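You operate a simulated robot arm through the tools that you are given. There is no shell and no other tool. Be economical: measure what you need, move in short steps, check, and stop when the job is done.

Carry out the task below with a simulated robot arm. There is one attempt and no reset: what you move stays moved.

Task
Lock the short belt off and wipe out the crumb drawer at the belt's end.
Fine: switch off and lock first; use the blue cloth from the end shelf, drop it in the purple box, close the drawer. Where these are worked on the way, their far stop is far enough and under half their travel is too little: crumb drawer at the belt end. What is to be rubbed or washed off counts as gone when no trace of it is left.

The check looks at the end state, three seconds after you hand in, the way a careful person would. Anything else that was tipped, shoved, dropped, spilled or broken makes it a failure. Flat cloth is picked up by pressing the open fingertips on it (5 to 10 N) and closing them slowly along it; thin cloth reads only 2 to 8 mm in the jaws.

Robot
A 7-joint arm with a two-finger parallel gripper on a trunk, on a base that drives. Base frame: it is fixed to the floor where the robot stands at the start and does not move with it; the origin is under the middle of the robot, x ahead of it, y to its left, z up. Readings come in mm, rad, newtons and seconds.
With the tool pointing down near the work surface it reaches from about 320 to 780 mm from the robot's upright axis, wherever it stands. Its first joint turns from -2.897 to 2.897 rad. Places, roughly: belt main switch [1800, -100, 1300]; belt switch lock [1900, 0, 1300]; cloth [2500, -250, 750]; crumb drawer at the belt end [2200, -400, 600]; purple box [2800, -500, 700]. Payload 3.91 kg.
The tool frame sits at the grasp point between the pads (the TCP): z along the fingers, y along the line on which they close. The tips reach 30 mm beyond it. The gripper opens to 110 mm. The fingers are 20 mm wide and 10 mm thick; the gripper's body (48 by 112 mm) begins 55 mm behind the TCP.
Orientation is that of the tool frame in the base frame, as a unit quaternion [w, x, y, z]. With the fingers straight down and closing along the base's y, the tool's x points along the base's -x, its y along +y and its z along -z.

Tools
- The arm moves only by the tool arm_command. Its argument "increments" is a list that holds one entry, the list of rows, each a list of 7 numbers: the shift along the tool's x, y, z in mm, then the turn, a rotation vector about the tool's x, y, z in rad, then the opening, from 0 (shut) to 1 (fully open). In form: [[[x, y, z, wx, wy, wz, claw], ...]]. A call has 1 to 8 rows; each row shifts and turns the commanded pose from where the row before left it, along the tool's axes as they then stand. Each row takes 0.2 s and may step no farther than 50 mm and 0.15 rad from the row before; otherwise, or with a gripper value out of range, the whole call is refused. A pose out of reach is approached as far as the arm can. The call stops where the force on the tool passes 40 N (or 10 N more than at its start, if that is more) or the arm is blocked; 0.2 s more then pass. The fingers move at their own pace (about 153 mm/s each) and stop on an object; they squeeze with about 22 N. The grip force told is the motor's: it shows also when the fingers shut on nothing. Time passes only in rows, and 0.2 s behind the last, so rows that do not move let the fingers close. The reply holds the time, the measured pose of the TCP, the force on the tool along the base axes, the opening and the grip force, in the units named above and with some noise, with the torque about the TCP (base axes, N m) and any sound that the robot's microphone picked up.
- Cameras (640 x 400 px; columns grow to the right, rows downward): "scene" is now at [10.3, 114.3, 1362]; the picture's right is [-0.38, -0.93, 0.00], its down [-0.29, 0.12, -0.95] and it looks along [0.88, -0.36, -0.31] (base axes); focal length 264 px, centre (320, 200). "wrist" rides on the gripper at [77, 7, -115] in the tool frame; the picture's right is [-0.09, 1.00, 0.00], its down [-0.80, -0.07, -0.59] and it looks along [-0.59, -0.05, 0.80] (tool axes); focal length 270 px, centre (320, 200). There is no depth. A picture from a camera that has moved, and an enlarged one, comes with that camera's place and axes in the base frame and with its lens.
- grab_frame(camera): a new picture of that camera. The clock stands still meanwhile.
- lift_body(by): slides the trunk up (or, below 0, down) by that many mm; the arm and the scene camera ride with it, the base frame stays. It gives what a move gives, with no picture.
- roll_base(legs): drives the robot by 1 to 6 legs, each [ahead, turn to the left] in mm and rad, along the robot's own axes; the way and the turn of a leg run together, so that a leg with both is an arc; at most 1500 mm and 3.142 rad a leg. The arm and the cameras ride along, it lands a little off, and it stops where it bumps. It gives what a move gives.
- head_to(pan, tilt): turns the head with the scene camera to pan (to the left, within 2.705 rad either way) and tilt (down, from -0.506 to 1.204), counted from straight ahead of the robot. It gives what a move gives.
- close_up(camera, box): a new picture of the part [left, top, right, bottom] of that camera's present view, enlarged. The clock stands still meanwhile.
- job_done(): hands the job in; it is judged then, once.

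Work in short steps. Places have to be worked out from the pictures, the camera data and where the tool is seen: move nearer, look again, correct. Check each grasp and each placing, and mend what went wrong. You have 120 turns and 78 pictures in all, those below and enlarged ones among them. Open the gripper and draw the arm clear of the work before you hand the job in, unless the task says otherwise; then end with one line.

The tools are called after "Request:" by a JSON object that holds its "api" and its "payload". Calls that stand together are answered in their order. arm_command: Moves the arm, as the interface text tells. Its arguments: {"type":"object","properties":{"increments":{"type":"array"}},"required":["increments"]} The other tools are called the same way: lift_body (by) slides the trunk up or down; roll_base (legs) drives the base; head_to (pan, tilt) turns the head that bears the scene camera; grab_frame (camera) takes a picture; close_up (camera, box) takes an enlarged picture of a part of a camera's view; job_done () hands the job in.

At the start:

```text
time_s: 0.0
position: [490.2, -95.0, 999.2]
orientation: [-0.001, 0.0, 1.0, 0.0]
wrist_force: [0.2, 0.1, 0.2]
moment: [0.01, 0.0, 0.0]
grip_width: 109.9
grasp_force: 0.0
trunk travel left (down, up): [-300.0, 310.0]
robot x, y, heading: [-0.1, -2.1, 0.001]
head pan, tilt: [-0.387, 0.319]
```

scene: 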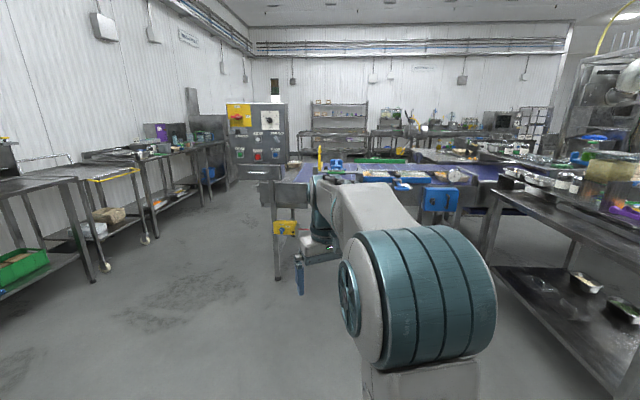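
wrist: 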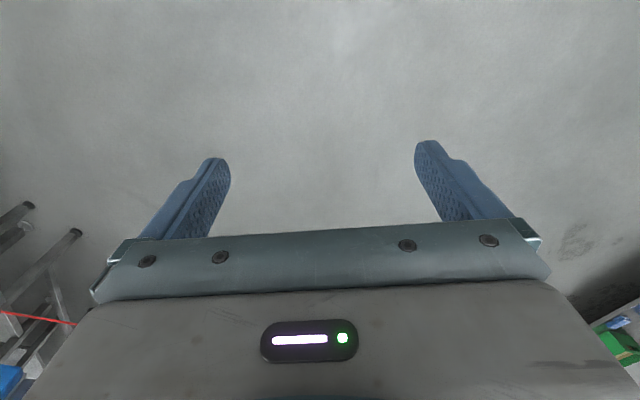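

The picture shows a control cabinet with a yellow switch and the belt to the right of it. I enlarge that part first.

Request:
{"api": "close_up", "payload": {"camera": "scene", "box": [210, 70, 370, 190]}}

Request:
{"api": "close_up", "payload": {"camera": "scene", "box": [240, 130, 500, 300]}}

```text
3.33 times, centred on (290, 130) of scene
camera zoom: at [10.3, 114.3, 1362.0], right [-0.38, -0.93, 0.0], down [-0.29, 0.12, -0.95], along [0.88, -0.36, -0.31], focal length 881 px, centre (420, 433)
```

zoom: 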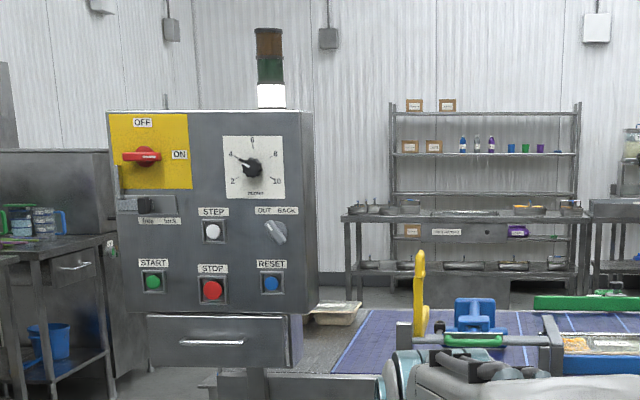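

```text
2.35 times, centred on (370, 215) of scene
camera zoom: at [10.3, 114.3, 1362.0], right [-0.38, -0.93, 0.0], down [-0.29, 0.12, -0.95], along [0.88, -0.36, -0.31], focal length 622 px, centre (202, 165)
```

zoom: 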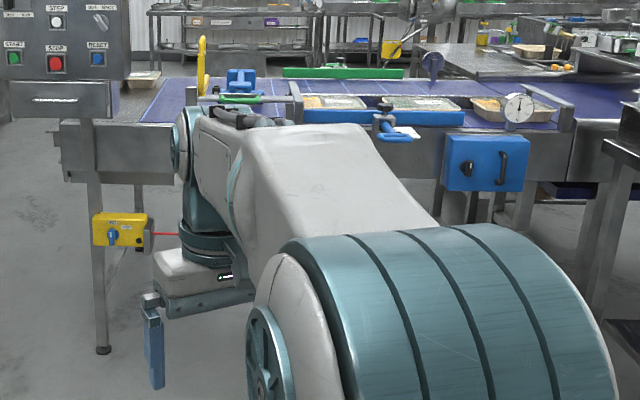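

The belt's near leg is at about (1970, -290), and the cabinet with the red main switch at about x 1800. I drive ahead and look again.

Request:
{"api": "roll_base", "payload": {"legs": [[800, 0]]}}

Request:
{"api": "head_to", "payload": {"pan": -0.1, "tilt": 0.25}}

Request:
{"api": "grab_frame", "payload": {"camera": "scene"}}

```text
time_s: 4.2
position: [1279.9, -91.7, 1000.7]
orientation: [-0.001, -0.002, 1.0, 0.0]
wrist_force: [0.1, 0.7, -1.3]
moment: [-0.01, -0.03, 0.01]
grip_width: 110.0
grasp_force: 0.0
trunk travel left (down, up): [-300.0, 310.0]
robot x, y, heading: [787.3, 1.8, -0.002]
head pan, tilt: [-0.387, 0.319]
```

```text
time_s: 5.0
position: [1280.4, -91.0, 999.8]
orientation: [0.0, -0.001, 1.0, 0.0]
wrist_force: [0.6, 0.0, 0.7]
moment: [0.02, -0.01, -0.02]
grip_width: 110.1
grasp_force: 0.0
trunk travel left (down, up): [-300.0, 310.0]
robot x, y, heading: [790.4, 0.1, -0.0]
head pan, tilt: [-0.099, 0.25]
```

```text
73 pictures are left
camera scene: at [805.2, 142.0, 1368.4], right [-0.1, -1.0, 0.0], down [-0.25, 0.02, -0.97], along [0.96, -0.09, -0.25], focal length 264 px, centre (320, 200)
```

scene: 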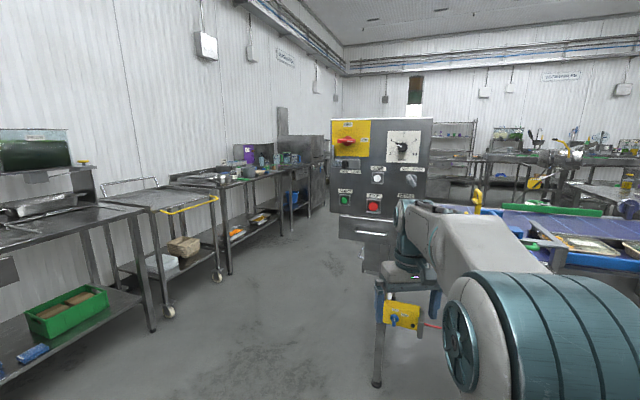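

The switch is near (1880, -70, 1335) on a face looking toward me. I raise the trunk, start turning the tool to point ahead, and enlarge the panel.

Request:
{"api": "lift_body", "payload": {"by": 300}}

Request:
{"api": "arm_command", "payload": {"increments": [[[0, 0, 0, 0, -0.15, 0, 1], [0, 0, 0, 0, -0.15, 0, 1], [0, 0, 0, 0, -0.15, 0, 1], [0, 0, 0, 0, -0.15, 0, 1], [0, 0, 0, 0, -0.15, 0, 1], [0, 0, 0, 0, -0.15, 0, 1], [0, 0, 0, 0, -0.15, 0, 1], [0, 0, 0, 0, -0.15, 0, 1]]]}}

Request:
{"api": "arm_command", "payload": {"increments": [[[0, 0, 0, 0, -0.15, 0, 1], [0, 0, 0, 0, -0.15, 0, 1], [0, 0, 0, 0, -0.0708, 0, 1], [0, 0, 0, 0, 0, 0, 1]]]}}

Request:
{"api": "grab_frame", "payload": {"camera": "scene"}}

```text
time_s: 8.0
position: [1280.9, -91.1, 1300.2]
orientation: [0.0, -0.002, 1.0, 0.0]
wrist_force: [-0.6, -0.2, -0.4]
moment: [0.02, 0.0, -0.02]
grip_width: 109.9
grasp_force: 0.1
trunk travel left (down, up): [-600.0, 10.0]
robot x, y, heading: [789.3, 1.4, 0.006]
head pan, tilt: [-0.099, 0.25]
```

```text
time_s: 9.8
position: [1281.5, -93.3, 1297.8]
orientation: [0.563, -0.002, 0.826, 0.001]
wrist_force: [1.0, 0.1, 0.1]
moment: [-0.05, -0.01, -0.06]
grip_width: 109.9
grasp_force: 0.2
trunk travel left (down, up): [-600.0, 10.0]
robot x, y, heading: [789.1, 7.6, 0.005]
head pan, tilt: [-0.099, 0.25]
```

```text
time_s: 10.8
position: [1279.8, -92.1, 1300.1]
orientation: [0.707, -0.001, 0.707, 0.001]
wrist_force: [-0.4, 0.4, 0.4]
moment: [0.0, 0.03, 0.03]
grip_width: 109.8
grasp_force: 0.0
trunk travel left (down, up): [-600.0, 10.0]
robot x, y, heading: [790.0, -1.0, 0.007]
head pan, tilt: [-0.099, 0.25]
```

```text
72 pictures are left
camera scene: at [805.0, 141.5, 1668.5], right [-0.1, -1.0, 0.0], down [-0.25, 0.02, -0.97], along [0.96, -0.09, -0.25], focal length 264 px, centre (320, 200)
```

scene: 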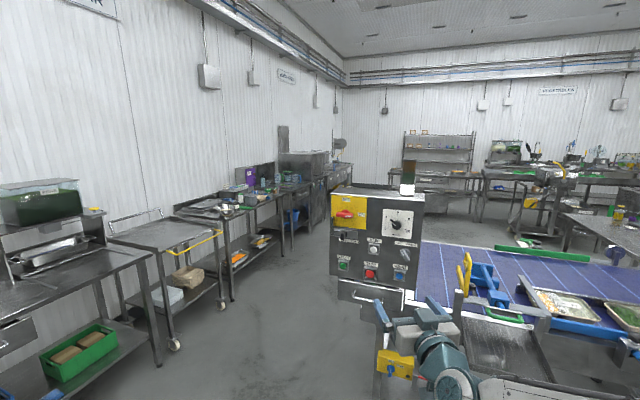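

The knob triangulates to about (1850, -60, 1333). I enlarge the panel and the belt end.

Request:
{"api": "close_up", "payload": {"camera": "scene", "box": [320, 180, 440, 310]}}

Request:
{"api": "close_up", "payload": {"camera": "scene", "box": [360, 240, 600, 400]}}

```text
3.08 times, centred on (380, 245) of scene
camera zoom: at [805.0, 141.5, 1668.5], right [-0.1, -1.0, 0.0], down [-0.25, 0.02, -0.97], along [0.96, -0.09, -0.25], focal length 813 px, centre (135, 62)
```

zoom: 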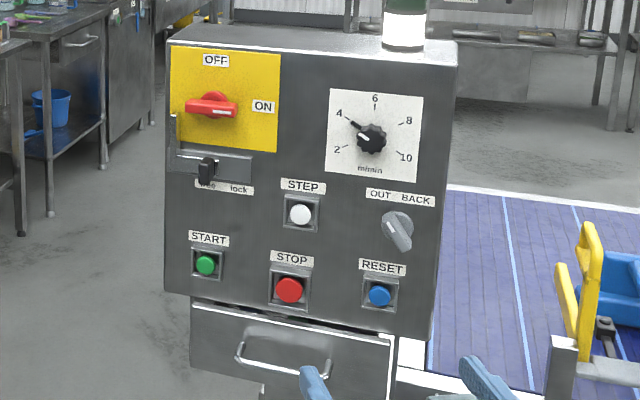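

```text
2.50 times, centred on (480, 320) of scene
camera zoom: at [805.0, 141.5, 1668.5], right [-0.1, -1.0, 0.0], down [-0.25, 0.02, -0.97], along [0.96, -0.09, -0.25], focal length 661 px, centre (-80, -100)
```

zoom: 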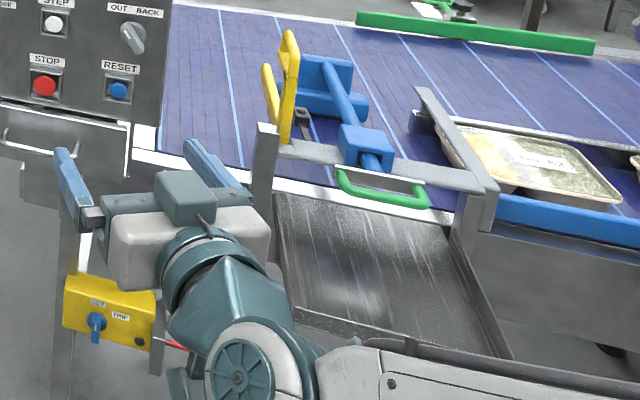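

The slider's label reads "… lock", with its black knob at the left. The red handle lies horizontally, pointing at ON. I roll the tool so it closes vertically, then drive closer.

Request:
{"api": "arm_command", "payload": {"increments": [[[0, 0, 0, 0, 0, 0.15, 1], [0, 0, 0, 0, 0, 0.15, 1], [0, 0, 0, 0, 0, 0.15, 1], [0, 0, 0, 0, 0, 0.15, 1], [0, 0, 0, 0, 0, 0.15, 1], [0, 0, 0, 0, 0, 0.15, 1], [0, 0, 0, 0, 0, 0.15, 1], [0, 0, 0, 0, 0, 0.15, 1]]]}}

Request:
{"api": "arm_command", "payload": {"increments": [[[0, 0, 0, 0, 0, 0.15, 1], [0, 0, 0, 0, 0, 0.15, 1], [0, 0, 0, 0, 0, 0.0708, 1], [20, 33, 0, 0, 0, 0, 0.6], [0, 0, 0, 0, 0, 0, 0.6]]]}}

Request:
{"api": "roll_base", "payload": {"legs": [[350, 0]]}}

Request:
{"api": "head_to", "payload": {"pan": -0.1, "tilt": 0.5}}

Request:
{"api": "grab_frame", "payload": {"camera": "scene"}}

Request:
{"api": "grab_frame", "payload": {"camera": "wrist"}}

```text
time_s: 12.6
position: [1280.6, -91.8, 1301.0]
orientation: [0.581, 0.399, 0.585, 0.401]
wrist_force: [0.8, -1.1, -0.4]
moment: [-0.03, 0.02, -0.02]
grip_width: 110.0
grasp_force: 0.0
trunk travel left (down, up): [-600.0, 10.0]
robot x, y, heading: [788.6, 0.7, -0.002]
head pan, tilt: [-0.099, 0.25]
```

```text
time_s: 13.8
position: [1280.9, -71.9, 1331.7]
orientation: [0.499, 0.499, 0.501, 0.501]
wrist_force: [0.2, -0.4, -0.6]
moment: [0.03, 0.0, -0.01]
grip_width: 66.1
grasp_force: 0.1
trunk travel left (down, up): [-600.0, 10.0]
robot x, y, heading: [785.2, 1.1, 0.003]
head pan, tilt: [-0.099, 0.25]
```

```text
time_s: 16.1
position: [1636.4, -65.9, 1332.1]
orientation: [0.497, 0.497, 0.503, 0.502]
wrist_force: [0.7, -0.5, 0.7]
moment: [0.0, 0.01, 0.01]
grip_width: 65.8
grasp_force: 0.1
trunk travel left (down, up): [-600.0, 10.0]
robot x, y, heading: [1146.3, 6.2, 0.01]
head pan, tilt: [-0.099, 0.25]
```

```text
time_s: 16.9
position: [1635.7, -67.1, 1331.7]
orientation: [0.497, 0.498, 0.503, 0.503]
wrist_force: [0.5, 0.5, -0.5]
moment: [-0.01, 0.01, 0.01]
grip_width: 66.0
grasp_force: 0.1
trunk travel left (down, up): [-600.0, 10.0]
robot x, y, heading: [1143.0, 9.0, 0.009]
head pan, tilt: [-0.099, 0.499]
```

```text
69 pictures are left
camera scene: at [1157.0, 144.7, 1645.4], right [-0.09, -1.0, 0.0], down [-0.48, 0.04, -0.88], along [0.87, -0.08, -0.48], focal length 264 px, centre (320, 200)
```

scene: 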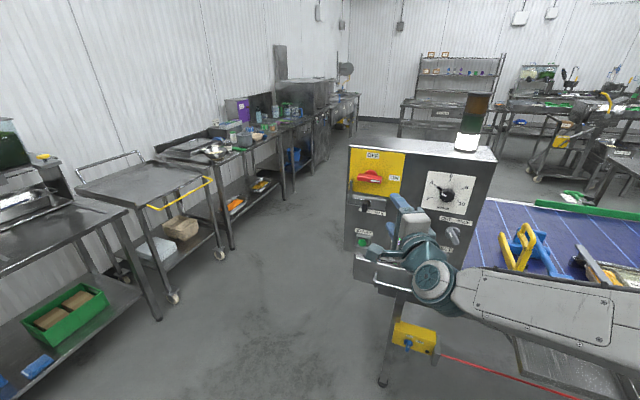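

```text
68 pictures are left
camera wrist: at [1521.3, 10.2, 1339.1], right [0.0, -0.09, 1.0], down [-0.59, -0.81, -0.07], along [0.81, -0.58, -0.05], focal length 270 px, centre (320, 200)
```

wrist: 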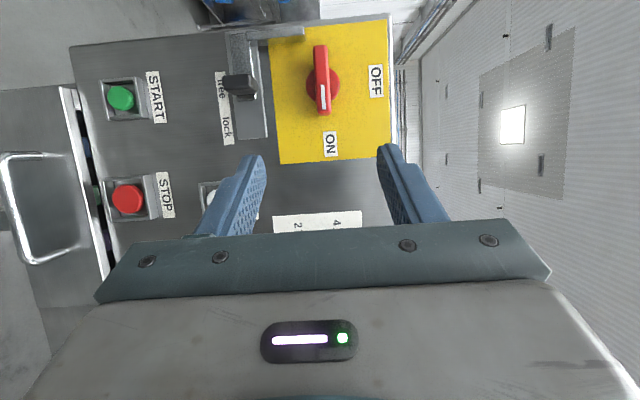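

Label reads "Free | lock", so the slider goes to the right once the switch is off. The red handle's centre is at about (1845, -63, 1335), in line with the tool, so I advance in steps.

Request:
{"api": "arm_command", "payload": {"increments": [[[4, 2, 40, 0, 0, 0, 0.6], [0, 0, 40, 0, 0, 0, 0.6], [0, 0, 40, 0, 0, 0, 0.6], [0, 0, 0, 0, 0, 0, 0.6]]]}}

Request:
{"api": "grab_frame", "payload": {"camera": "wrist"}}

```text
time_s: 17.9
position: [1755.8, -60.8, 1337.5]
orientation: [0.498, 0.498, 0.502, 0.502]
wrist_force: [0.0, 0.5, 0.6]
moment: [-0.01, -0.02, -0.02]
grip_width: 66.3
grasp_force: 0.1
trunk travel left (down, up): [-600.0, 10.0]
robot x, y, heading: [1142.1, 5.4, 0.011]
head pan, tilt: [-0.099, 0.499]
```

```text
67 pictures are left
camera wrist: at [1641.7, 15.1, 1344.2], right [0.0, -0.09, 1.0], down [-0.59, -0.81, -0.07], along [0.81, -0.58, -0.05], focal length 270 px, centre (320, 200)
```

wrist: 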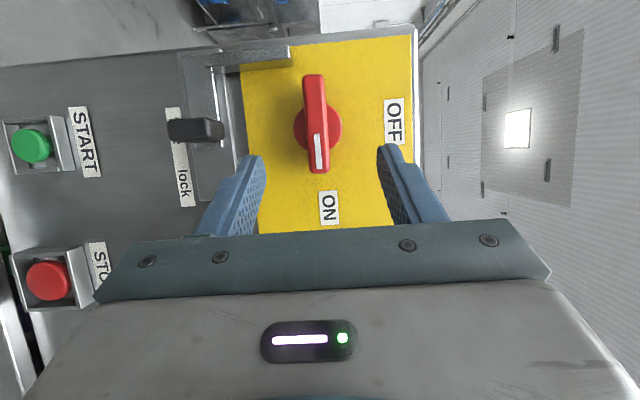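

The handle is centred near (1857, -64, 1335). I advance another 60 mm and look again.

Request:
{"api": "arm_command", "payload": {"increments": [[[-3, -1, 30, 0, 0, 0, 0.6], [0, 0, 30, 0, 0, 0, 0.6], [0, 0, 0, 0, 0, 0, 0.6]]]}}

Request:
{"api": "grab_frame", "payload": {"camera": "wrist"}}

```text
time_s: 18.7
position: [1815.2, -63.1, 1336.6]
orientation: [0.498, 0.497, 0.503, 0.502]
wrist_force: [0.5, 0.5, 0.1]
moment: [0.02, 0.02, 0.0]
grip_width: 66.0
grasp_force: 0.0
trunk travel left (down, up): [-600.0, 10.0]
robot x, y, heading: [1142.0, 1.8, 0.009]
head pan, tilt: [-0.099, 0.499]
```

```text
66 pictures are left
camera wrist: at [1700.7, 12.5, 1344.6], right [0.0, -0.09, 1.0], down [-0.59, -0.81, -0.07], along [0.81, -0.58, -0.05], focal length 270 px, centre (320, 200)
```

wrist: 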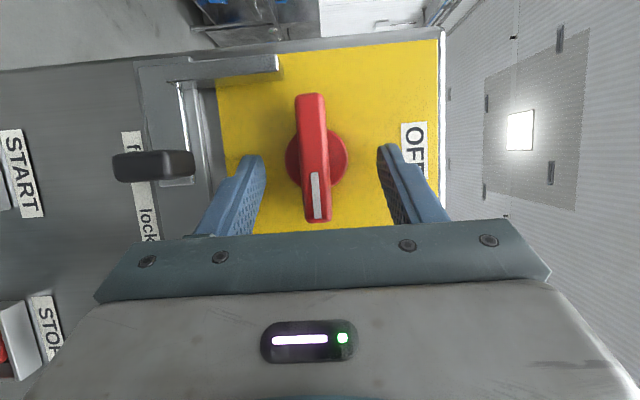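

The bar lies between the fingertips. I go 12 mm deeper and close on it.

Request:
{"api": "arm_command", "payload": {"increments": [[[0, -1, 12, 0, 0, 0, 0.6], [0, 0, 0, 0, 0, 0, 0.3], [0, 0, 0, 0, 0, 0, 0.0], [0, 0, 0, 0, 0, 0, 0.0]]]}}

Request:
{"api": "grab_frame", "payload": {"camera": "wrist"}}

```text
time_s: 19.7
position: [1826.4, -62.8, 1334.4]
orientation: [0.498, 0.498, 0.502, 0.502]
wrist_force: [0.6, 0.5, 5.1]
moment: [0.09, 0.17, -0.54]
grip_width: 15.8
grasp_force: 45.5
trunk travel left (down, up): [-600.0, 10.0]
robot x, y, heading: [1144.9, 4.7, 0.008]
head pan, tilt: [-0.099, 0.499]
```

```text
65 pictures are left
camera wrist: at [1711.2, 13.0, 1341.9], right [0.0, -0.09, 1.0], down [-0.59, -0.81, -0.07], along [0.81, -0.58, -0.05], focal length 270 px, centre (320, 200)
```

wrist: 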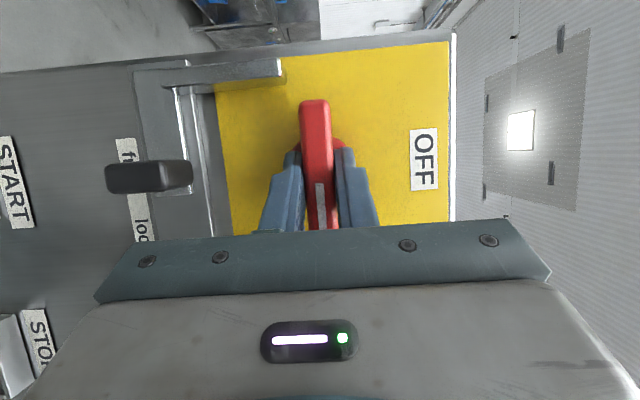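

The handle is gripped at 15.8 mm. I turn it counter-clockwise toward OFF, half way first.

Request:
{"api": "arm_command", "payload": {"increments": [[[0, 0, 0, 0, 0, -0.12, 0], [0, 0, 0, 0, 0, -0.12, 0], [0, 0, 0, 0, 0, -0.12, 0], [0, 0, 0, 0, 0, -0.12, 0], [0, 0, 0, 0, 0, -0.12, 0], [0, 0, 0, 0, 0, -0.12, 0]]]}}

Request:
{"api": "grab_frame", "payload": {"camera": "wrist"}}

```text
time_s: 21.1
position: [1824.7, -58.3, 1333.3]
orientation: [0.642, 0.286, 0.647, 0.294]
wrist_force: [-13.4, 15.8, 9.8]
moment: [0.93, 1.53, 0.43]
grip_width: 22.4
grasp_force: 46.0
trunk travel left (down, up): [-600.0, 10.0]
robot x, y, heading: [1143.0, 5.4, 0.014]
head pan, tilt: [-0.099, 0.499]
```

```text
64 pictures are left
camera wrist: at [1709.4, 2.7, 1287.7], right [-0.01, 0.6, 0.8], down [-0.58, -0.65, 0.48], along [0.81, -0.47, 0.35], focal length 270 px, centre (320, 200)
```

wrist: 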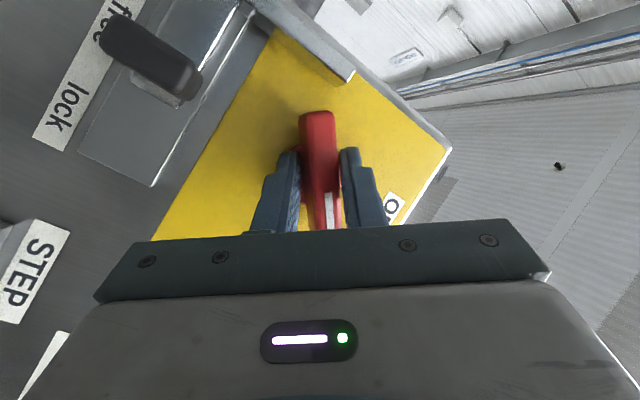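

The handle follows toward OFF, with some side load, so I shift about 4 mm to relieve it and go on turning.

Request:
{"api": "arm_command", "payload": {"increments": [[[3, 2.6, -1, 0, 0, -0.1, 0], [0, 0, 0, 0, 0, -0.12, 0], [0, 0, 0, 0, 0, -0.12, 0], [0, 0, 0, 0, 0, -0.12, 0], [0, 0, 0, 0, 0, -0.12, 0], [0, 0, 0, 0, 0, -0.12, 0], [0, 0, 0, 0, 0, -0.12, 0], [0, 0, 0, 0, 0, -0.05, 0]]]}}

Request:
{"api": "grab_frame", "payload": {"camera": "wrist"}}

```text
time_s: 22.3
position: [1822.8, -56.8, 1327.6]
orientation: [0.694, 0.102, 0.704, 0.11]
wrist_force: [-11.4, 5.0, -4.3]
moment: [-0.64, -0.98, -1.29]
grip_width: 24.8
grasp_force: 44.7
trunk travel left (down, up): [-600.0, 10.0]
robot x, y, heading: [1143.3, 2.8, 0.008]
head pan, tilt: [-0.099, 0.499]
stopped in row 5: the force on the tool passed its limit at 42 N (the readings are from after the stop); the commanded pose is now the measured one
```

```text
63 pictures are left
camera wrist: at [1707.6, -29.6, 1257.8], right [-0.01, 0.93, 0.38], down [-0.58, -0.31, 0.75], along [0.81, -0.21, 0.54], focal length 270 px, centre (320, 200)
```

wrist: 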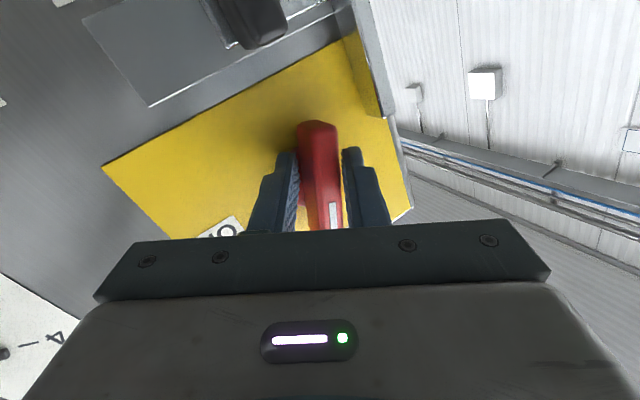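

The force limit stopped the turn about 0.3 rad short. I open, back off and see where the handle stands.

Request:
{"api": "arm_command", "payload": {"increments": [[[0, 0, 0, 0, 0, 0, 0.5], [0, 0, -40, 0, 0, 0, 0.6], [0, 0, -40, 0, 0, 0, 0.6], [0, 0, 0, 0, 0, 0, 0.6]]]}}

Request:
{"api": "grab_frame", "payload": {"camera": "wrist"}}

```text
time_s: 23.3
position: [1742.8, -56.0, 1329.0]
orientation: [0.693, 0.103, 0.705, 0.11]
wrist_force: [0.2, 0.4, -1.1]
moment: [-0.02, 0.02, -0.02]
grip_width: 66.2
grasp_force: 0.1
trunk travel left (down, up): [-600.0, 10.0]
robot x, y, heading: [1143.8, 3.7, 0.009]
head pan, tilt: [-0.099, 0.499]
```

```text
62 pictures are left
camera wrist: at [1628.2, -29.8, 1259.5], right [-0.01, 0.92, 0.38], down [-0.58, -0.31, 0.75], along [0.81, -0.22, 0.54], focal length 270 px, centre (320, 200)
```

wrist: 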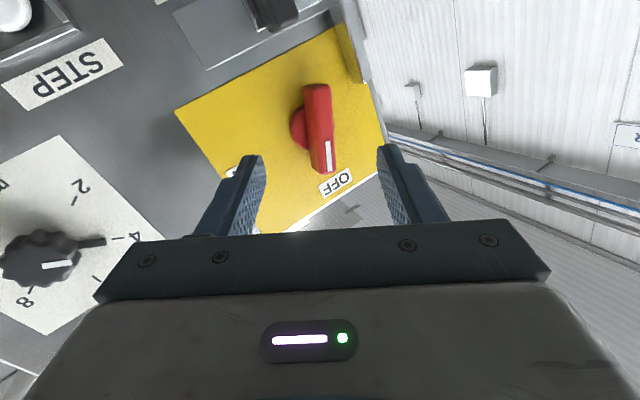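

The handle now points near OFF, perhaps not fully. I check with the scene camera.

Request:
{"api": "arm_command", "payload": {"increments": [[[0, 0, -40, 0, 0, -0.1, 0.6], [0, 0, -20, 0, 0, -0.1, 0.6], [0, 0, 0, 0, 0, -0.1, 0.6]]]}}

Request:
{"api": "close_up", "payload": {"camera": "scene", "box": [330, 130, 430, 230]}}

Request:
{"api": "grab_frame", "payload": {"camera": "wrist"}}

```text
time_s: 24.1
position: [1684.6, -59.0, 1327.1]
orientation: [0.702, -0.005, 0.712, 0.005]
wrist_force: [0.2, -0.4, -0.6]
moment: [-0.02, 0.03, -0.02]
grip_width: 65.9
grasp_force: 0.0
trunk travel left (down, up): [-600.0, 10.0]
robot x, y, heading: [1143.6, 5.2, 0.006]
head pan, tilt: [-0.099, 0.499]
```

```text
4.00 times, centred on (380, 180) of scene
camera zoom: at [1157.0, 145.7, 1645.2], right [-0.09, -1.0, 0.0], down [-0.48, 0.04, -0.88], along [0.87, -0.08, -0.48], focal length 1057 px, centre (80, 280)
```

zoom: 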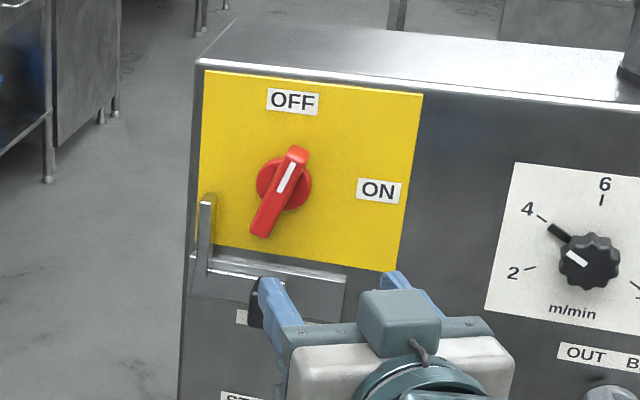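

```text
60 pictures are left
camera wrist: at [1569.6, -53.4, 1252.9], right [-0.01, 1.0, 0.09], down [-0.58, -0.08, 0.81], along [0.81, -0.04, 0.58], focal length 270 px, centre (320, 200)
```

wrist: 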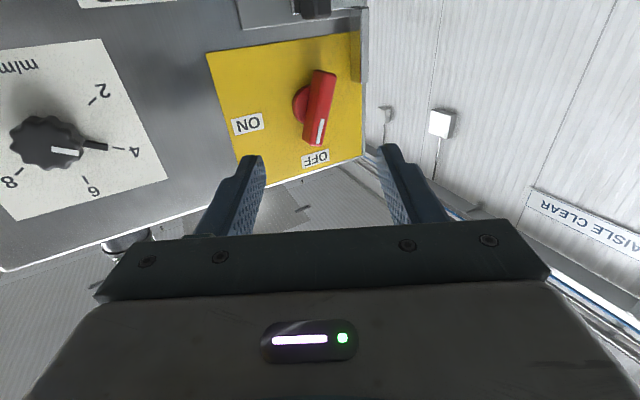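

The handle is about 20° short of OFF. I'll push its upper end to the left with closed fingers, starting to the right of the bar at (y -100, z 1362).

Request:
{"api": "arm_command", "payload": {"increments": [[[-18, -21, 0, 0, 0, 0, 0], [-17, -20, 20, 0, 0, 0, 0], [0, 0, 40, 0, 0, 0, 0], [0, 0, 40, 0, 0, 0, 0], [0, 0, 30, 0, 0, 0, 0], [0, 0, 10, 0, 0, 0, 0], [0, 0, 0, 0, 0, 0, 0]]]}}

Request:
{"api": "grab_frame", "payload": {"camera": "wrist"}}

Request:
{"api": "close_up", "payload": {"camera": "scene", "box": [330, 130, 430, 230]}}

```text
time_s: 25.4
position: [1812.3, -96.6, 1361.9]
orientation: [0.705, -0.008, 0.709, 0.006]
wrist_force: [-30.5, 7.4, 6.2]
moment: [-0.06, -0.2, -0.05]
grip_width: 0.0
grasp_force: 22.0
trunk travel left (down, up): [-600.0, 10.0]
robot x, y, heading: [1141.6, 5.6, 0.008]
head pan, tilt: [-0.099, 0.499]
stopped in row 6: the force on the tool passed its limit at 152 N (the readings are from after the stop); the commanded pose is now the measured one
```

```text
59 pictures are left
camera wrist: at [1696.8, -91.8, 1286.8], right [-0.02, 1.0, 0.09], down [-0.59, -0.08, 0.81], along [0.81, -0.04, 0.59], focal length 270 px, centre (320, 200)
```

wrist: 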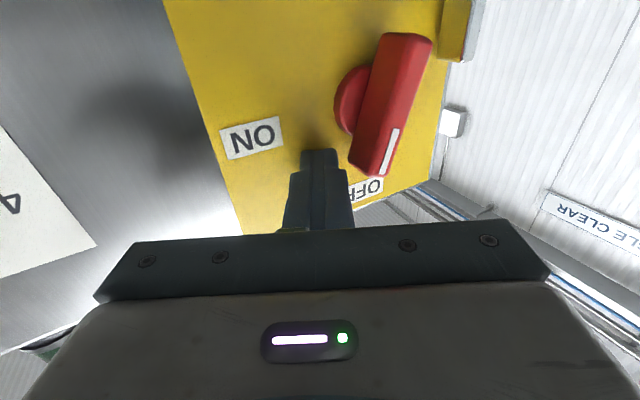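

```text
4.00 times, centred on (380, 180) of scene
camera zoom: at [1147.7, 146.1, 1645.3], right [-0.09, -1.0, 0.0], down [-0.47, 0.04, -0.88], along [0.88, -0.08, -0.47], focal length 1057 px, centre (80, 280)
```

zoom: 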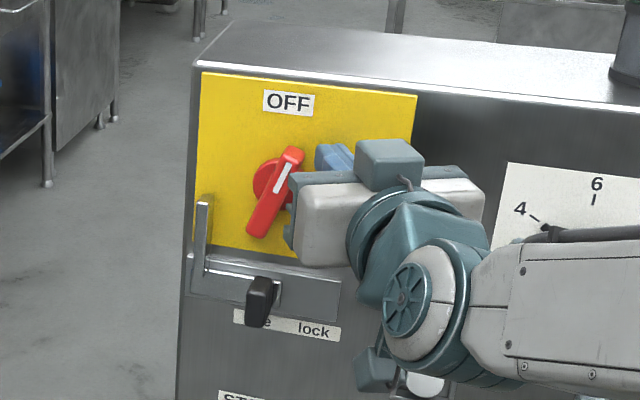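

The fingers touched the panel face and now sit right of the bar's upper end. I back off 5 mm and push left in small steps.

Request:
{"api": "arm_command", "payload": {"increments": [[[0, 0, -5, 0, 0, 0, 0], [0, 5, 0, 0, 0, 0, 0], [0, 5, 0, 0, 0, 0, 0], [0, 4, 0, 0, 0, 0, 0], [0, 3, 0, 0, 0, 0, 0], [0, 0, 0, 0, 0, 0, 0]]]}}

Request:
{"api": "close_up", "payload": {"camera": "scene", "box": [330, 130, 430, 230]}}

```text
time_s: 26.8
position: [1814.2, -83.5, 1358.0]
orientation: [0.702, -0.006, 0.712, 0.006]
wrist_force: [-0.6, 0.8, -0.2]
moment: [0.01, -0.01, -0.05]
grip_width: 0.0
grasp_force: 21.5
trunk travel left (down, up): [-600.0, 10.0]
robot x, y, heading: [1145.6, 2.9, 0.007]
head pan, tilt: [-0.099, 0.499]
```

```text
4.00 times, centred on (380, 180) of scene
camera zoom: at [1156.3, 145.1, 1645.3], right [-0.09, -1.0, 0.0], down [-0.48, 0.04, -0.88], along [0.87, -0.08, -0.48], focal length 1057 px, centre (80, 280)
```

zoom: 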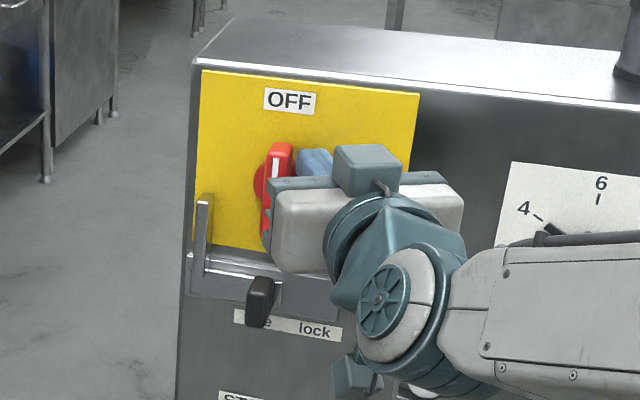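

The handle now stands almost upright. I push a little further until it meets its stop, then check.

Request:
{"api": "arm_command", "payload": {"increments": [[[0, 3, 0, 0, 0, 0, 0], [0, 3, 0, 0, 0, 0, 0], [0, 2, 0, 0, 0, 0, 0], [0, 2, 0, 0, 0, 0, 0], [0, 0, 0, 0, 0, 0, 0]]]}}

Request:
{"api": "close_up", "payload": {"camera": "scene", "box": [330, 130, 430, 230]}}

```text
time_s: 28.0
position: [1812.9, -79.2, 1358.9]
orientation: [0.704, -0.001, 0.711, 0.004]
wrist_force: [0.7, -15.9, 5.9]
moment: [0.06, -0.17, -0.51]
grip_width: 0.3
grasp_force: 22.5
trunk travel left (down, up): [-600.0, 10.0]
robot x, y, heading: [1142.9, 4.5, 0.006]
head pan, tilt: [-0.099, 0.499]
```

```text
4.00 times, centred on (380, 180) of scene
camera zoom: at [1156.0, 141.1, 1645.7], right [-0.1, -1.0, 0.0], down [-0.48, 0.05, -0.88], along [0.87, -0.08, -0.48], focal length 1057 px, centre (80, 280)
```

zoom: 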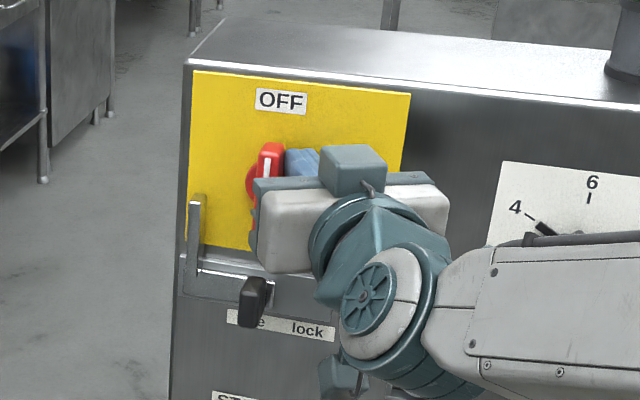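

Sixteen newtons of resistance with the bar upright: it has reached its stop. I back away and look at the switch and the slider.

Request:
{"api": "arm_command", "payload": {"increments": [[[0, -15, 0, 0, 0, 0, 0], [0, 0, -40, 0, 0, 0, 0], [0, 0, -40, 0, 0, 0, 0], [0, 0, -40, 0, 0, 0, 0.4], [40, 0, -20, 0, 0, 0, 0.4], [40, 0, 0, 0, 0, 0, 0.4], [0, 0, 0, 0, 0, 0, 0.4]]]}}

Request:
{"api": "close_up", "payload": {"camera": "scene", "box": [330, 130, 430, 230]}}

Request:
{"api": "grab_frame", "payload": {"camera": "wrist"}}

```text
time_s: 29.6
position: [1670.1, -89.5, 1282.1]
orientation: [0.703, -0.005, 0.712, 0.006]
wrist_force: [-0.1, 0.4, 0.1]
moment: [0.04, 0.0, 0.02]
grip_width: 44.0
grasp_force: 0.0
trunk travel left (down, up): [-600.0, 10.0]
robot x, y, heading: [1143.8, 7.3, 0.003]
head pan, tilt: [-0.099, 0.499]
```

```text
4.00 times, centred on (380, 180) of scene
camera zoom: at [1155.8, 144.5, 1645.4], right [-0.09, -1.0, 0.0], down [-0.48, 0.04, -0.88], along [0.87, -0.08, -0.48], focal length 1057 px, centre (80, 280)
```

zoom: 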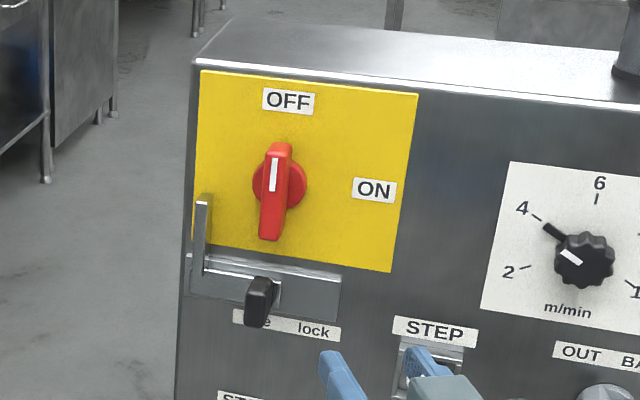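

```text
54 pictures are left
camera wrist: at [1554.5, -83.8, 1206.2], right [-0.01, 1.0, 0.09], down [-0.58, -0.08, 0.81], along [0.81, -0.04, 0.58], focal length 270 px, centre (320, 200)
```

wrist: 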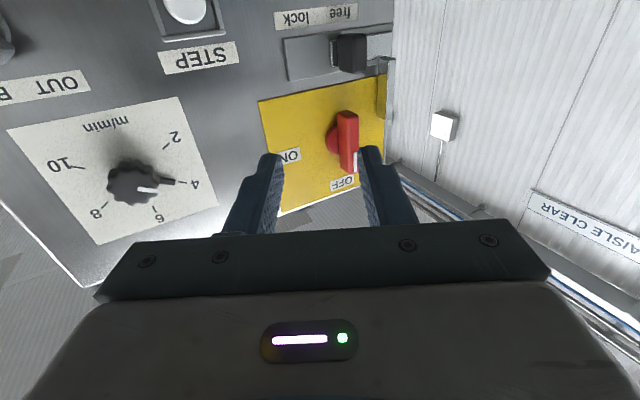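

The switch is OFF. The slider knob is near (1815, -55, 1244), so I line the open gripper up with it and approach.

Request:
{"api": "arm_command", "payload": {"increments": [[[20, 17, 0, 0, 0, 0, 0.6], [18, 17, 0, 0, 0, 0, 0.6], [0, 0, 30, 0, 0, 0, 0.6], [0, 0, 30, 0, 0, 0, 0.6], [0, 0, 0, 0, 0, 0, 0.6]]]}}

Request:
{"api": "grab_frame", "payload": {"camera": "wrist"}}

Request:
{"api": "close_up", "payload": {"camera": "scene", "box": [330, 140, 430, 240]}}

```text
time_s: 30.8
position: [1727.7, -55.0, 1244.5]
orientation: [0.703, -0.005, 0.711, 0.005]
wrist_force: [-0.5, -0.8, 0.0]
moment: [-0.06, 0.0, -0.04]
grip_width: 66.0
grasp_force: 0.1
trunk travel left (down, up): [-600.0, 10.0]
robot x, y, heading: [1143.1, 4.2, 0.011]
head pan, tilt: [-0.099, 0.499]
```

```text
53 pictures are left
camera wrist: at [1612.9, -49.3, 1168.9], right [-0.01, 1.0, 0.09], down [-0.58, -0.08, 0.81], along [0.81, -0.04, 0.58], focal length 270 px, centre (320, 200)
```

wrist: 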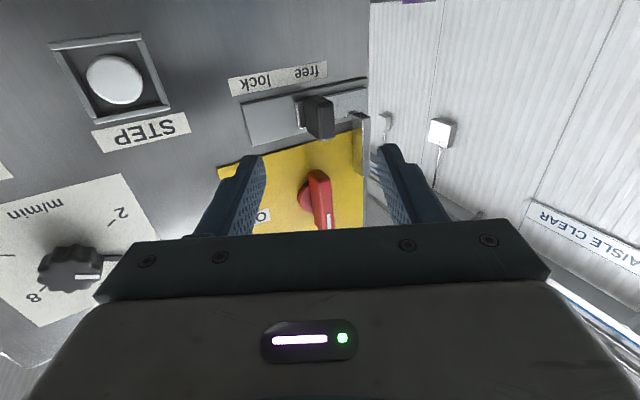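

```text
4.00 times, centred on (380, 190) of scene
camera zoom: at [1155.9, 145.0, 1645.3], right [-0.09, -1.0, 0.0], down [-0.48, 0.04, -0.88], along [0.87, -0.08, -0.48], focal length 1057 px, centre (80, 240)
```

zoom: 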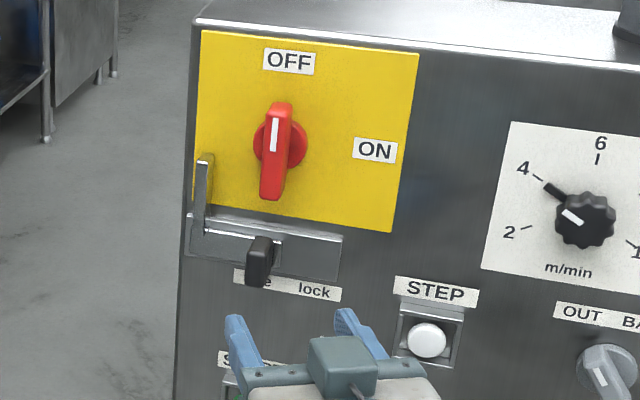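

The tool is lined up. I advance 78 mm and close on the knob.

Request:
{"api": "arm_command", "payload": {"increments": [[[2, 2, 30, 0, 0, 0, 0.6], [0, 0, 30, 0, 0, 0, 0.6], [0, 0, 18, 0, 0, 0, 0.6], [0, 0, 0, 0, 0, 0, 0.2], [0, 0, 0, 0, 0, 0, 0], [0, 0, 0, 0, 0, 0, 0]]]}}

Request:
{"api": "grab_frame", "payload": {"camera": "wrist"}}

```text
time_s: 32.2
position: [1808.1, -52.2, 1238.5]
orientation: [0.702, -0.005, 0.712, 0.005]
wrist_force: [1.8, 1.1, -1.2]
moment: [0.25, 0.44, -0.69]
grip_width: 23.2
grasp_force: 44.9
trunk travel left (down, up): [-600.0, 10.0]
robot x, y, heading: [1144.4, 3.6, 0.008]
head pan, tilt: [-0.099, 0.499]
```

```text
51 pictures are left
camera wrist: at [1693.0, -46.9, 1162.9], right [-0.01, 1.0, 0.09], down [-0.58, -0.08, 0.81], along [0.81, -0.04, 0.58], focal length 270 px, centre (320, 200)
```

wrist: 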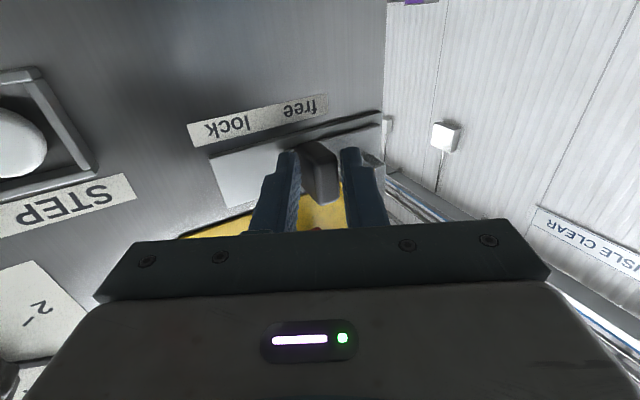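

The knob is gripped at 23 mm. I slide it to the right (base -y) in small steps.

Request:
{"api": "arm_command", "payload": {"increments": [[[0, -8, 0, 0, 0, 0, 0], [0, -8, 0, 0, 0, 0, 0], [0, -8, 0, 0, 0, 0, 0], [0, -8, 0, 0, 0, 0, 0], [0, -8, 0, 0, 0, 0, 0], [0, -8, 0, 0, 0, 0, 0], [0, -8, 0, 0, 0, 0, 0], [0, 0, 0, 0, 0, 0, 0]]]}}

Request:
{"api": "grab_frame", "payload": {"camera": "wrist"}}

Request:
{"api": "close_up", "payload": {"camera": "scene", "box": [330, 140, 430, 240]}}

```text
time_s: 32.9
position: [1803.9, -63.0, 1238.2]
orientation: [0.7, -0.01, 0.714, 0.01]
wrist_force: [-16.9, 5.9, -0.7]
moment: [-0.04, -1.11, -0.34]
grip_width: 23.9
grasp_force: 45.0
trunk travel left (down, up): [-600.0, 10.0]
robot x, y, heading: [1140.3, 5.9, 0.013]
head pan, tilt: [-0.099, 0.499]
stopped in row 3: the force on the tool passed its limit at 44 N (the readings are from after the stop); the commanded pose is now the measured one
```

```text
50 pictures are left
camera wrist: at [1687.7, -58.7, 1163.6], right [-0.03, 1.0, 0.09], down [-0.58, -0.09, 0.81], along [0.82, -0.03, 0.58], focal length 270 px, centre (320, 200)
```

wrist: 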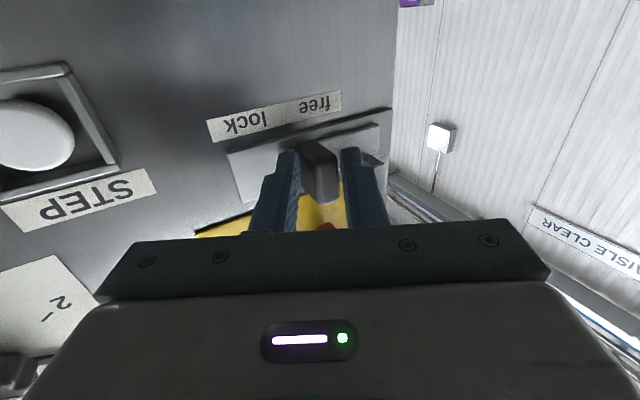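

```text
4.00 times, centred on (380, 190) of scene
camera zoom: at [1150.8, 145.6, 1645.5], right [-0.09, -1.0, 0.0], down [-0.47, 0.04, -0.88], along [0.88, -0.08, -0.48], focal length 1057 px, centre (80, 240)
```

zoom: 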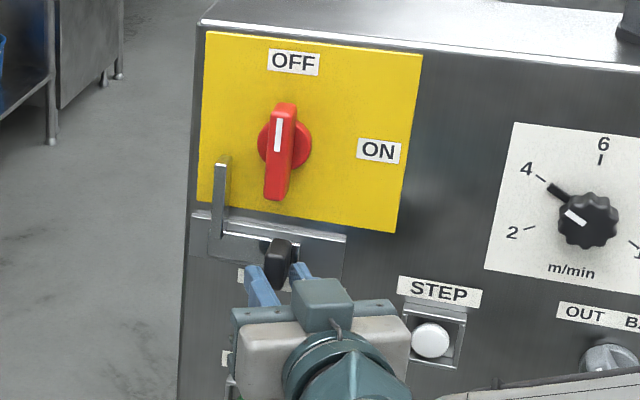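

It has moved about 10 mm and L-arm travels with it. The force limit tripped, so I continue with smaller steps and a slight pull back.

Request:
{"api": "arm_command", "payload": {"increments": [[[0, -3, -2, 0, 0, 0, 0], [0, -4, 0, 0, 0, 0, 0], [0, -4, 0, 0, 0, 0, 0], [0, -4, 0, 0, 0, 0, 0], [0, -4, 0, 0, 0, 0, 0], [0, -4, 0, 0, 0, 0, 0], [0, -4, 0, 0, 0, 0, 0], [0, -4, 0, 0, 0, 0, 0]]]}}

```text
time_s: 33.9
position: [1799.1, -70.5, 1238.0]
orientation: [0.7, -0.015, 0.714, 0.013]
wrist_force: [-20.3, 8.1, 6.8]
moment: [0.31, -0.72, -0.19]
grip_width: 23.8
grasp_force: 45.0
trunk travel left (down, up): [-600.0, 10.0]
robot x, y, heading: [1140.9, 0.5, 0.02]
head pan, tilt: [-0.099, 0.499]
stopped in row 4: the force on the tool passed its limit at 42 N (the readings are from after the stop); the commanded pose is now the measured one
```

It keeps sliding, but the rigid grip builds up cross forces. I loosen the jaws slightly so the left finger merely pushes.

Request:
{"api": "arm_command", "payload": {"increments": [[[0, 0, 0, 0, 0, 0, 0.28], [0, 0, 8, -0.03, 0, 0, 0.28], [0, -6, 0, 0, 0, 0, 0.28], [0, -6, 0, 0, 0, 0, 0.28], [0, -6, 0, 0, 0, 0, 0.28], [0, -6, 0, 0, 0, 0, 0.28], [0, -6, 0, 0, 0, 0, 0.28], [0, 0, 0, 0, 0, 0, 0.28]]]}}

Request:
{"api": "close_up", "payload": {"camera": "scene", "box": [330, 140, 430, 240]}}

```text
time_s: 34.7
position: [1807.1, -68.7, 1235.3]
orientation: [0.696, -0.029, 0.717, 0.029]
wrist_force: [-16.6, 8.4, 4.5]
moment: [-0.17, -0.33, -0.06]
grip_width: 33.3
grasp_force: 2.9
trunk travel left (down, up): [-600.0, 10.0]
robot x, y, heading: [1141.6, 2.0, 0.02]
head pan, tilt: [-0.099, 0.499]
stopped in row 3: the force on the tool passed its limit at 43 N (the readings are from after the stop); the commanded pose is now the measured one
```

```text
4.00 times, centred on (380, 190) of scene
camera zoom: at [1148.7, 146.1, 1645.5], right [-0.08, -1.0, 0.0], down [-0.47, 0.04, -0.88], along [0.88, -0.07, -0.48], focal length 1057 px, centre (80, 240)
```

zoom: 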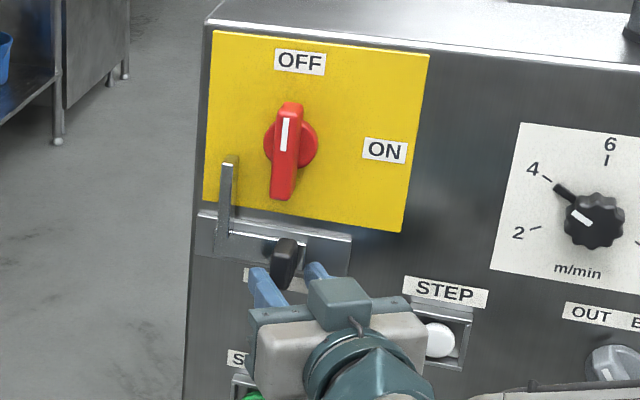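

The slider seems to have stalled after about 10 mm while something presses along x. I look with the wrist camera.

Request:
{"api": "grab_frame", "payload": {"camera": "wrist"}}

```text
47 pictures are left
camera wrist: at [1691.1, -70.6, 1161.4], right [-0.08, 0.99, 0.09], down [-0.56, -0.12, 0.82], along [0.82, 0.01, 0.57], focal length 270 px, centre (320, 200)
```

wrist: 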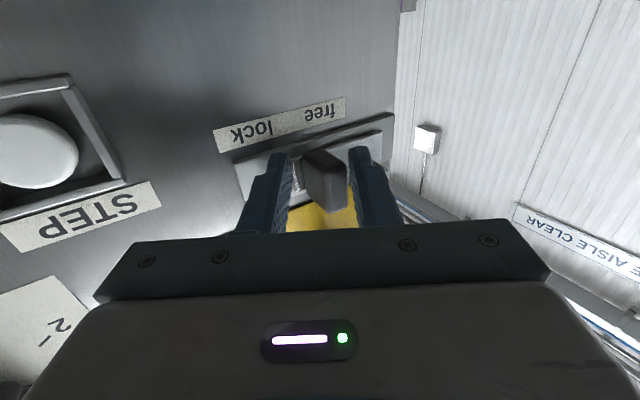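

The tool has yawed and its tips are touching the plate. I back off 10 mm, square up the yaw, and push again gently.

Request:
{"api": "arm_command", "payload": {"increments": [[[0, 3, -12, 0, 0, 0, 0.3], [-4, 0, 0, 0.08, 0, 0, 0.3], [0, -3, 0, 0, 0, 0, 0.3], [0, -3, 0, 0, 0, 0, 0.3], [0, -3, 0, 0, 0, 0, 0.3], [0, -3, 0, 0, 0, 0, 0.3], [0, -3, 0, 0, 0, 0, 0.3], [0, -3, 0, 0, 0, 0, 0.3]]]}}

```text
time_s: 36.5
position: [1798.4, -88.6, 1236.4]
orientation: [0.696, 0.003, 0.718, -0.003]
wrist_force: [-3.8, 1.9, 0.5]
moment: [0.01, -0.03, -0.04]
grip_width: 32.7
grasp_force: 0.0
trunk travel left (down, up): [-600.0, 10.0]
robot x, y, heading: [1140.8, -0.4, 0.019]
head pan, tilt: [-0.099, 0.499]
```

It moved freely to y = -89. I check whether the knob came along.

Request:
{"api": "close_up", "payload": {"camera": "scene", "box": [330, 140, 430, 240]}}

```text
4.00 times, centred on (380, 190) of scene
camera zoom: at [1152.6, 145.4, 1645.3], right [-0.08, -1.0, 0.0], down [-0.48, 0.04, -0.88], along [0.88, -0.07, -0.48], focal length 1057 px, centre (80, 240)
```

zoom: 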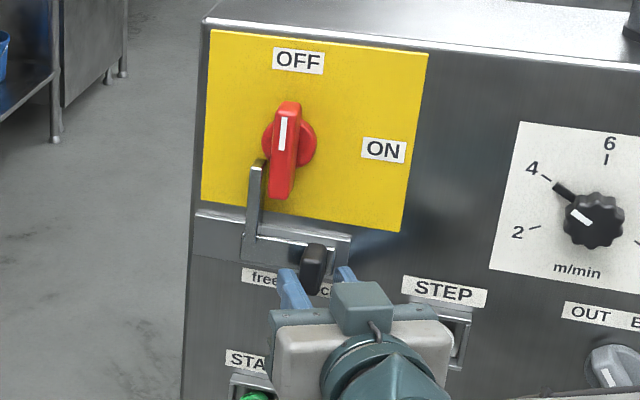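

Good: the L-arm now stands next to the handle. I push gently to its end stop.

Request:
{"api": "arm_command", "payload": {"increments": [[[0, -3, 0, 0, 0, 0, 0.3], [0, -3, 0, 0, 0, 0, 0.3], [0, -3, 0, 0, 0, 0, 0.3], [0, -3, 0, 0, 0, 0, 0.3], [0, -3, 0, 0, 0, 0, 0.3], [0, -3, 0, 0, 0, 0, 0.3], [0, -3, 0, 0, 0, 0, 0.3], [0, 0, 0, 0, 0, 0, 0.3]]]}}

Request:
{"api": "close_up", "payload": {"camera": "scene", "box": [330, 140, 430, 240]}}

```text
time_s: 38.1
position: [1799.3, -94.2, 1236.2]
orientation: [0.694, -0.007, 0.72, 0.006]
wrist_force: [1.8, 20.6, -0.8]
moment: [0.01, 0.27, 0.3]
grip_width: 43.5
grasp_force: 10.1
trunk travel left (down, up): [-600.0, 10.0]
robot x, y, heading: [1142.8, 3.1, 0.036]
head pan, tilt: [-0.099, 0.499]
stopped in row 8: the force on the tool passed its limit at 41 N (the readings are from after the stop); the commanded pose is now the measured one
```

```text
4.00 times, centred on (380, 190) of scene
camera zoom: at [1151.6, 147.7, 1645.2], right [-0.07, -1.0, 0.0], down [-0.48, 0.03, -0.88], along [0.88, -0.06, -0.48], focal length 1057 px, centre (80, 240)
```

zoom: 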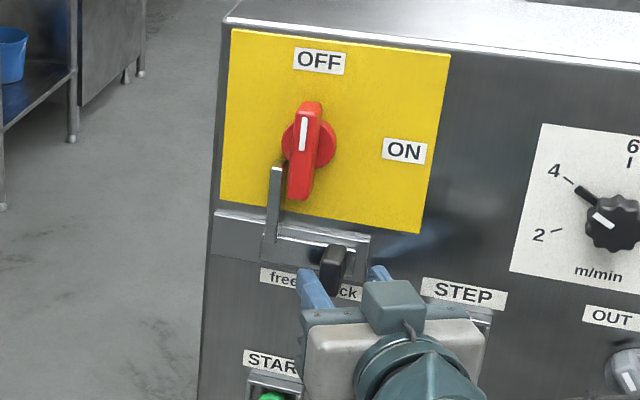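

End stop felt at 41 N, with the slider at lock. I open, retreat, and look at the belt end.

Request:
{"api": "arm_command", "payload": {"increments": [[[0, 3, 0, 0, 0, 0, 0.45], [0, 0, -45, 0, 0, 0, 0.45], [0, 0, -45, 0, 0, 0, 0.45], [0, 0, -45, 0, 0, 0, 0.45], [0, 0, -45, 0, 0, 0, 0.45], [0, 0, -40, 0, 0, 0, 0.45]]]}}

Request:
{"api": "close_up", "payload": {"camera": "scene", "box": [330, 140, 430, 240]}}

Request:
{"api": "head_to", "payload": {"pan": -0.6, "tilt": 0.6}}

Request:
{"api": "grab_frame", "payload": {"camera": "scene"}}

```text
time_s: 39.5
position: [1623.6, -125.9, 1267.5]
orientation: [0.695, -0.004, 0.719, 0.004]
wrist_force: [-0.2, -0.2, -0.9]
moment: [0.0, -0.05, -0.01]
grip_width: 49.7
grasp_force: 0.1
out of reach, approached as far as the arm can: row 5, 6
trunk travel left (down, up): [-600.0, 10.0]
robot x, y, heading: [1141.8, 3.9, 0.028]
head pan, tilt: [-0.099, 0.499]
```

```text
4.00 times, centred on (380, 190) of scene
camera zoom: at [1150.7, 145.5, 1645.3], right [-0.07, -1.0, 0.0], down [-0.48, 0.03, -0.88], along [0.88, -0.06, -0.48], focal length 1057 px, centre (80, 240)
```

zoom: 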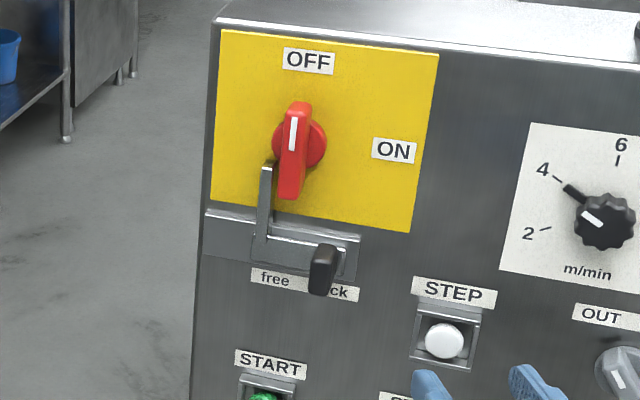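

```text
time_s: 40.4
position: [1623.7, -126.7, 1267.2]
orientation: [0.694, -0.003, 0.72, 0.003]
wrist_force: [0.6, -0.4, 0.2]
moment: [0.02, 0.0, 0.0]
grip_width: 49.4
grasp_force: 0.0
trunk travel left (down, up): [-600.0, 10.0]
robot x, y, heading: [1137.9, 1.0, 0.028]
head pan, tilt: [-0.6, 0.6]
```

```text
43 pictures are left
camera scene: at [1135.5, 104.1, 1636.2], right [-0.54, -0.84, 0.0], down [-0.47, 0.31, -0.83], along [0.69, -0.45, -0.56], focal length 264 px, centre (320, 200)
```

scene: 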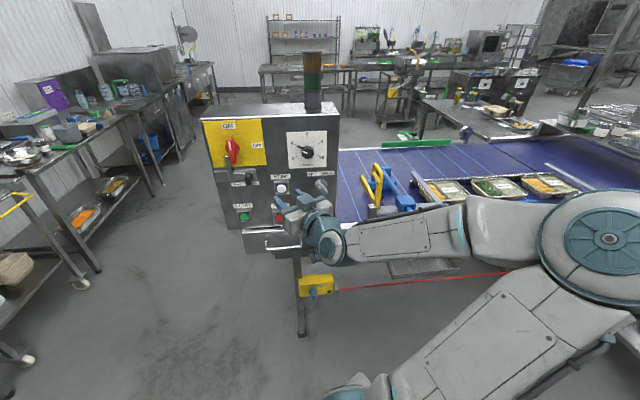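

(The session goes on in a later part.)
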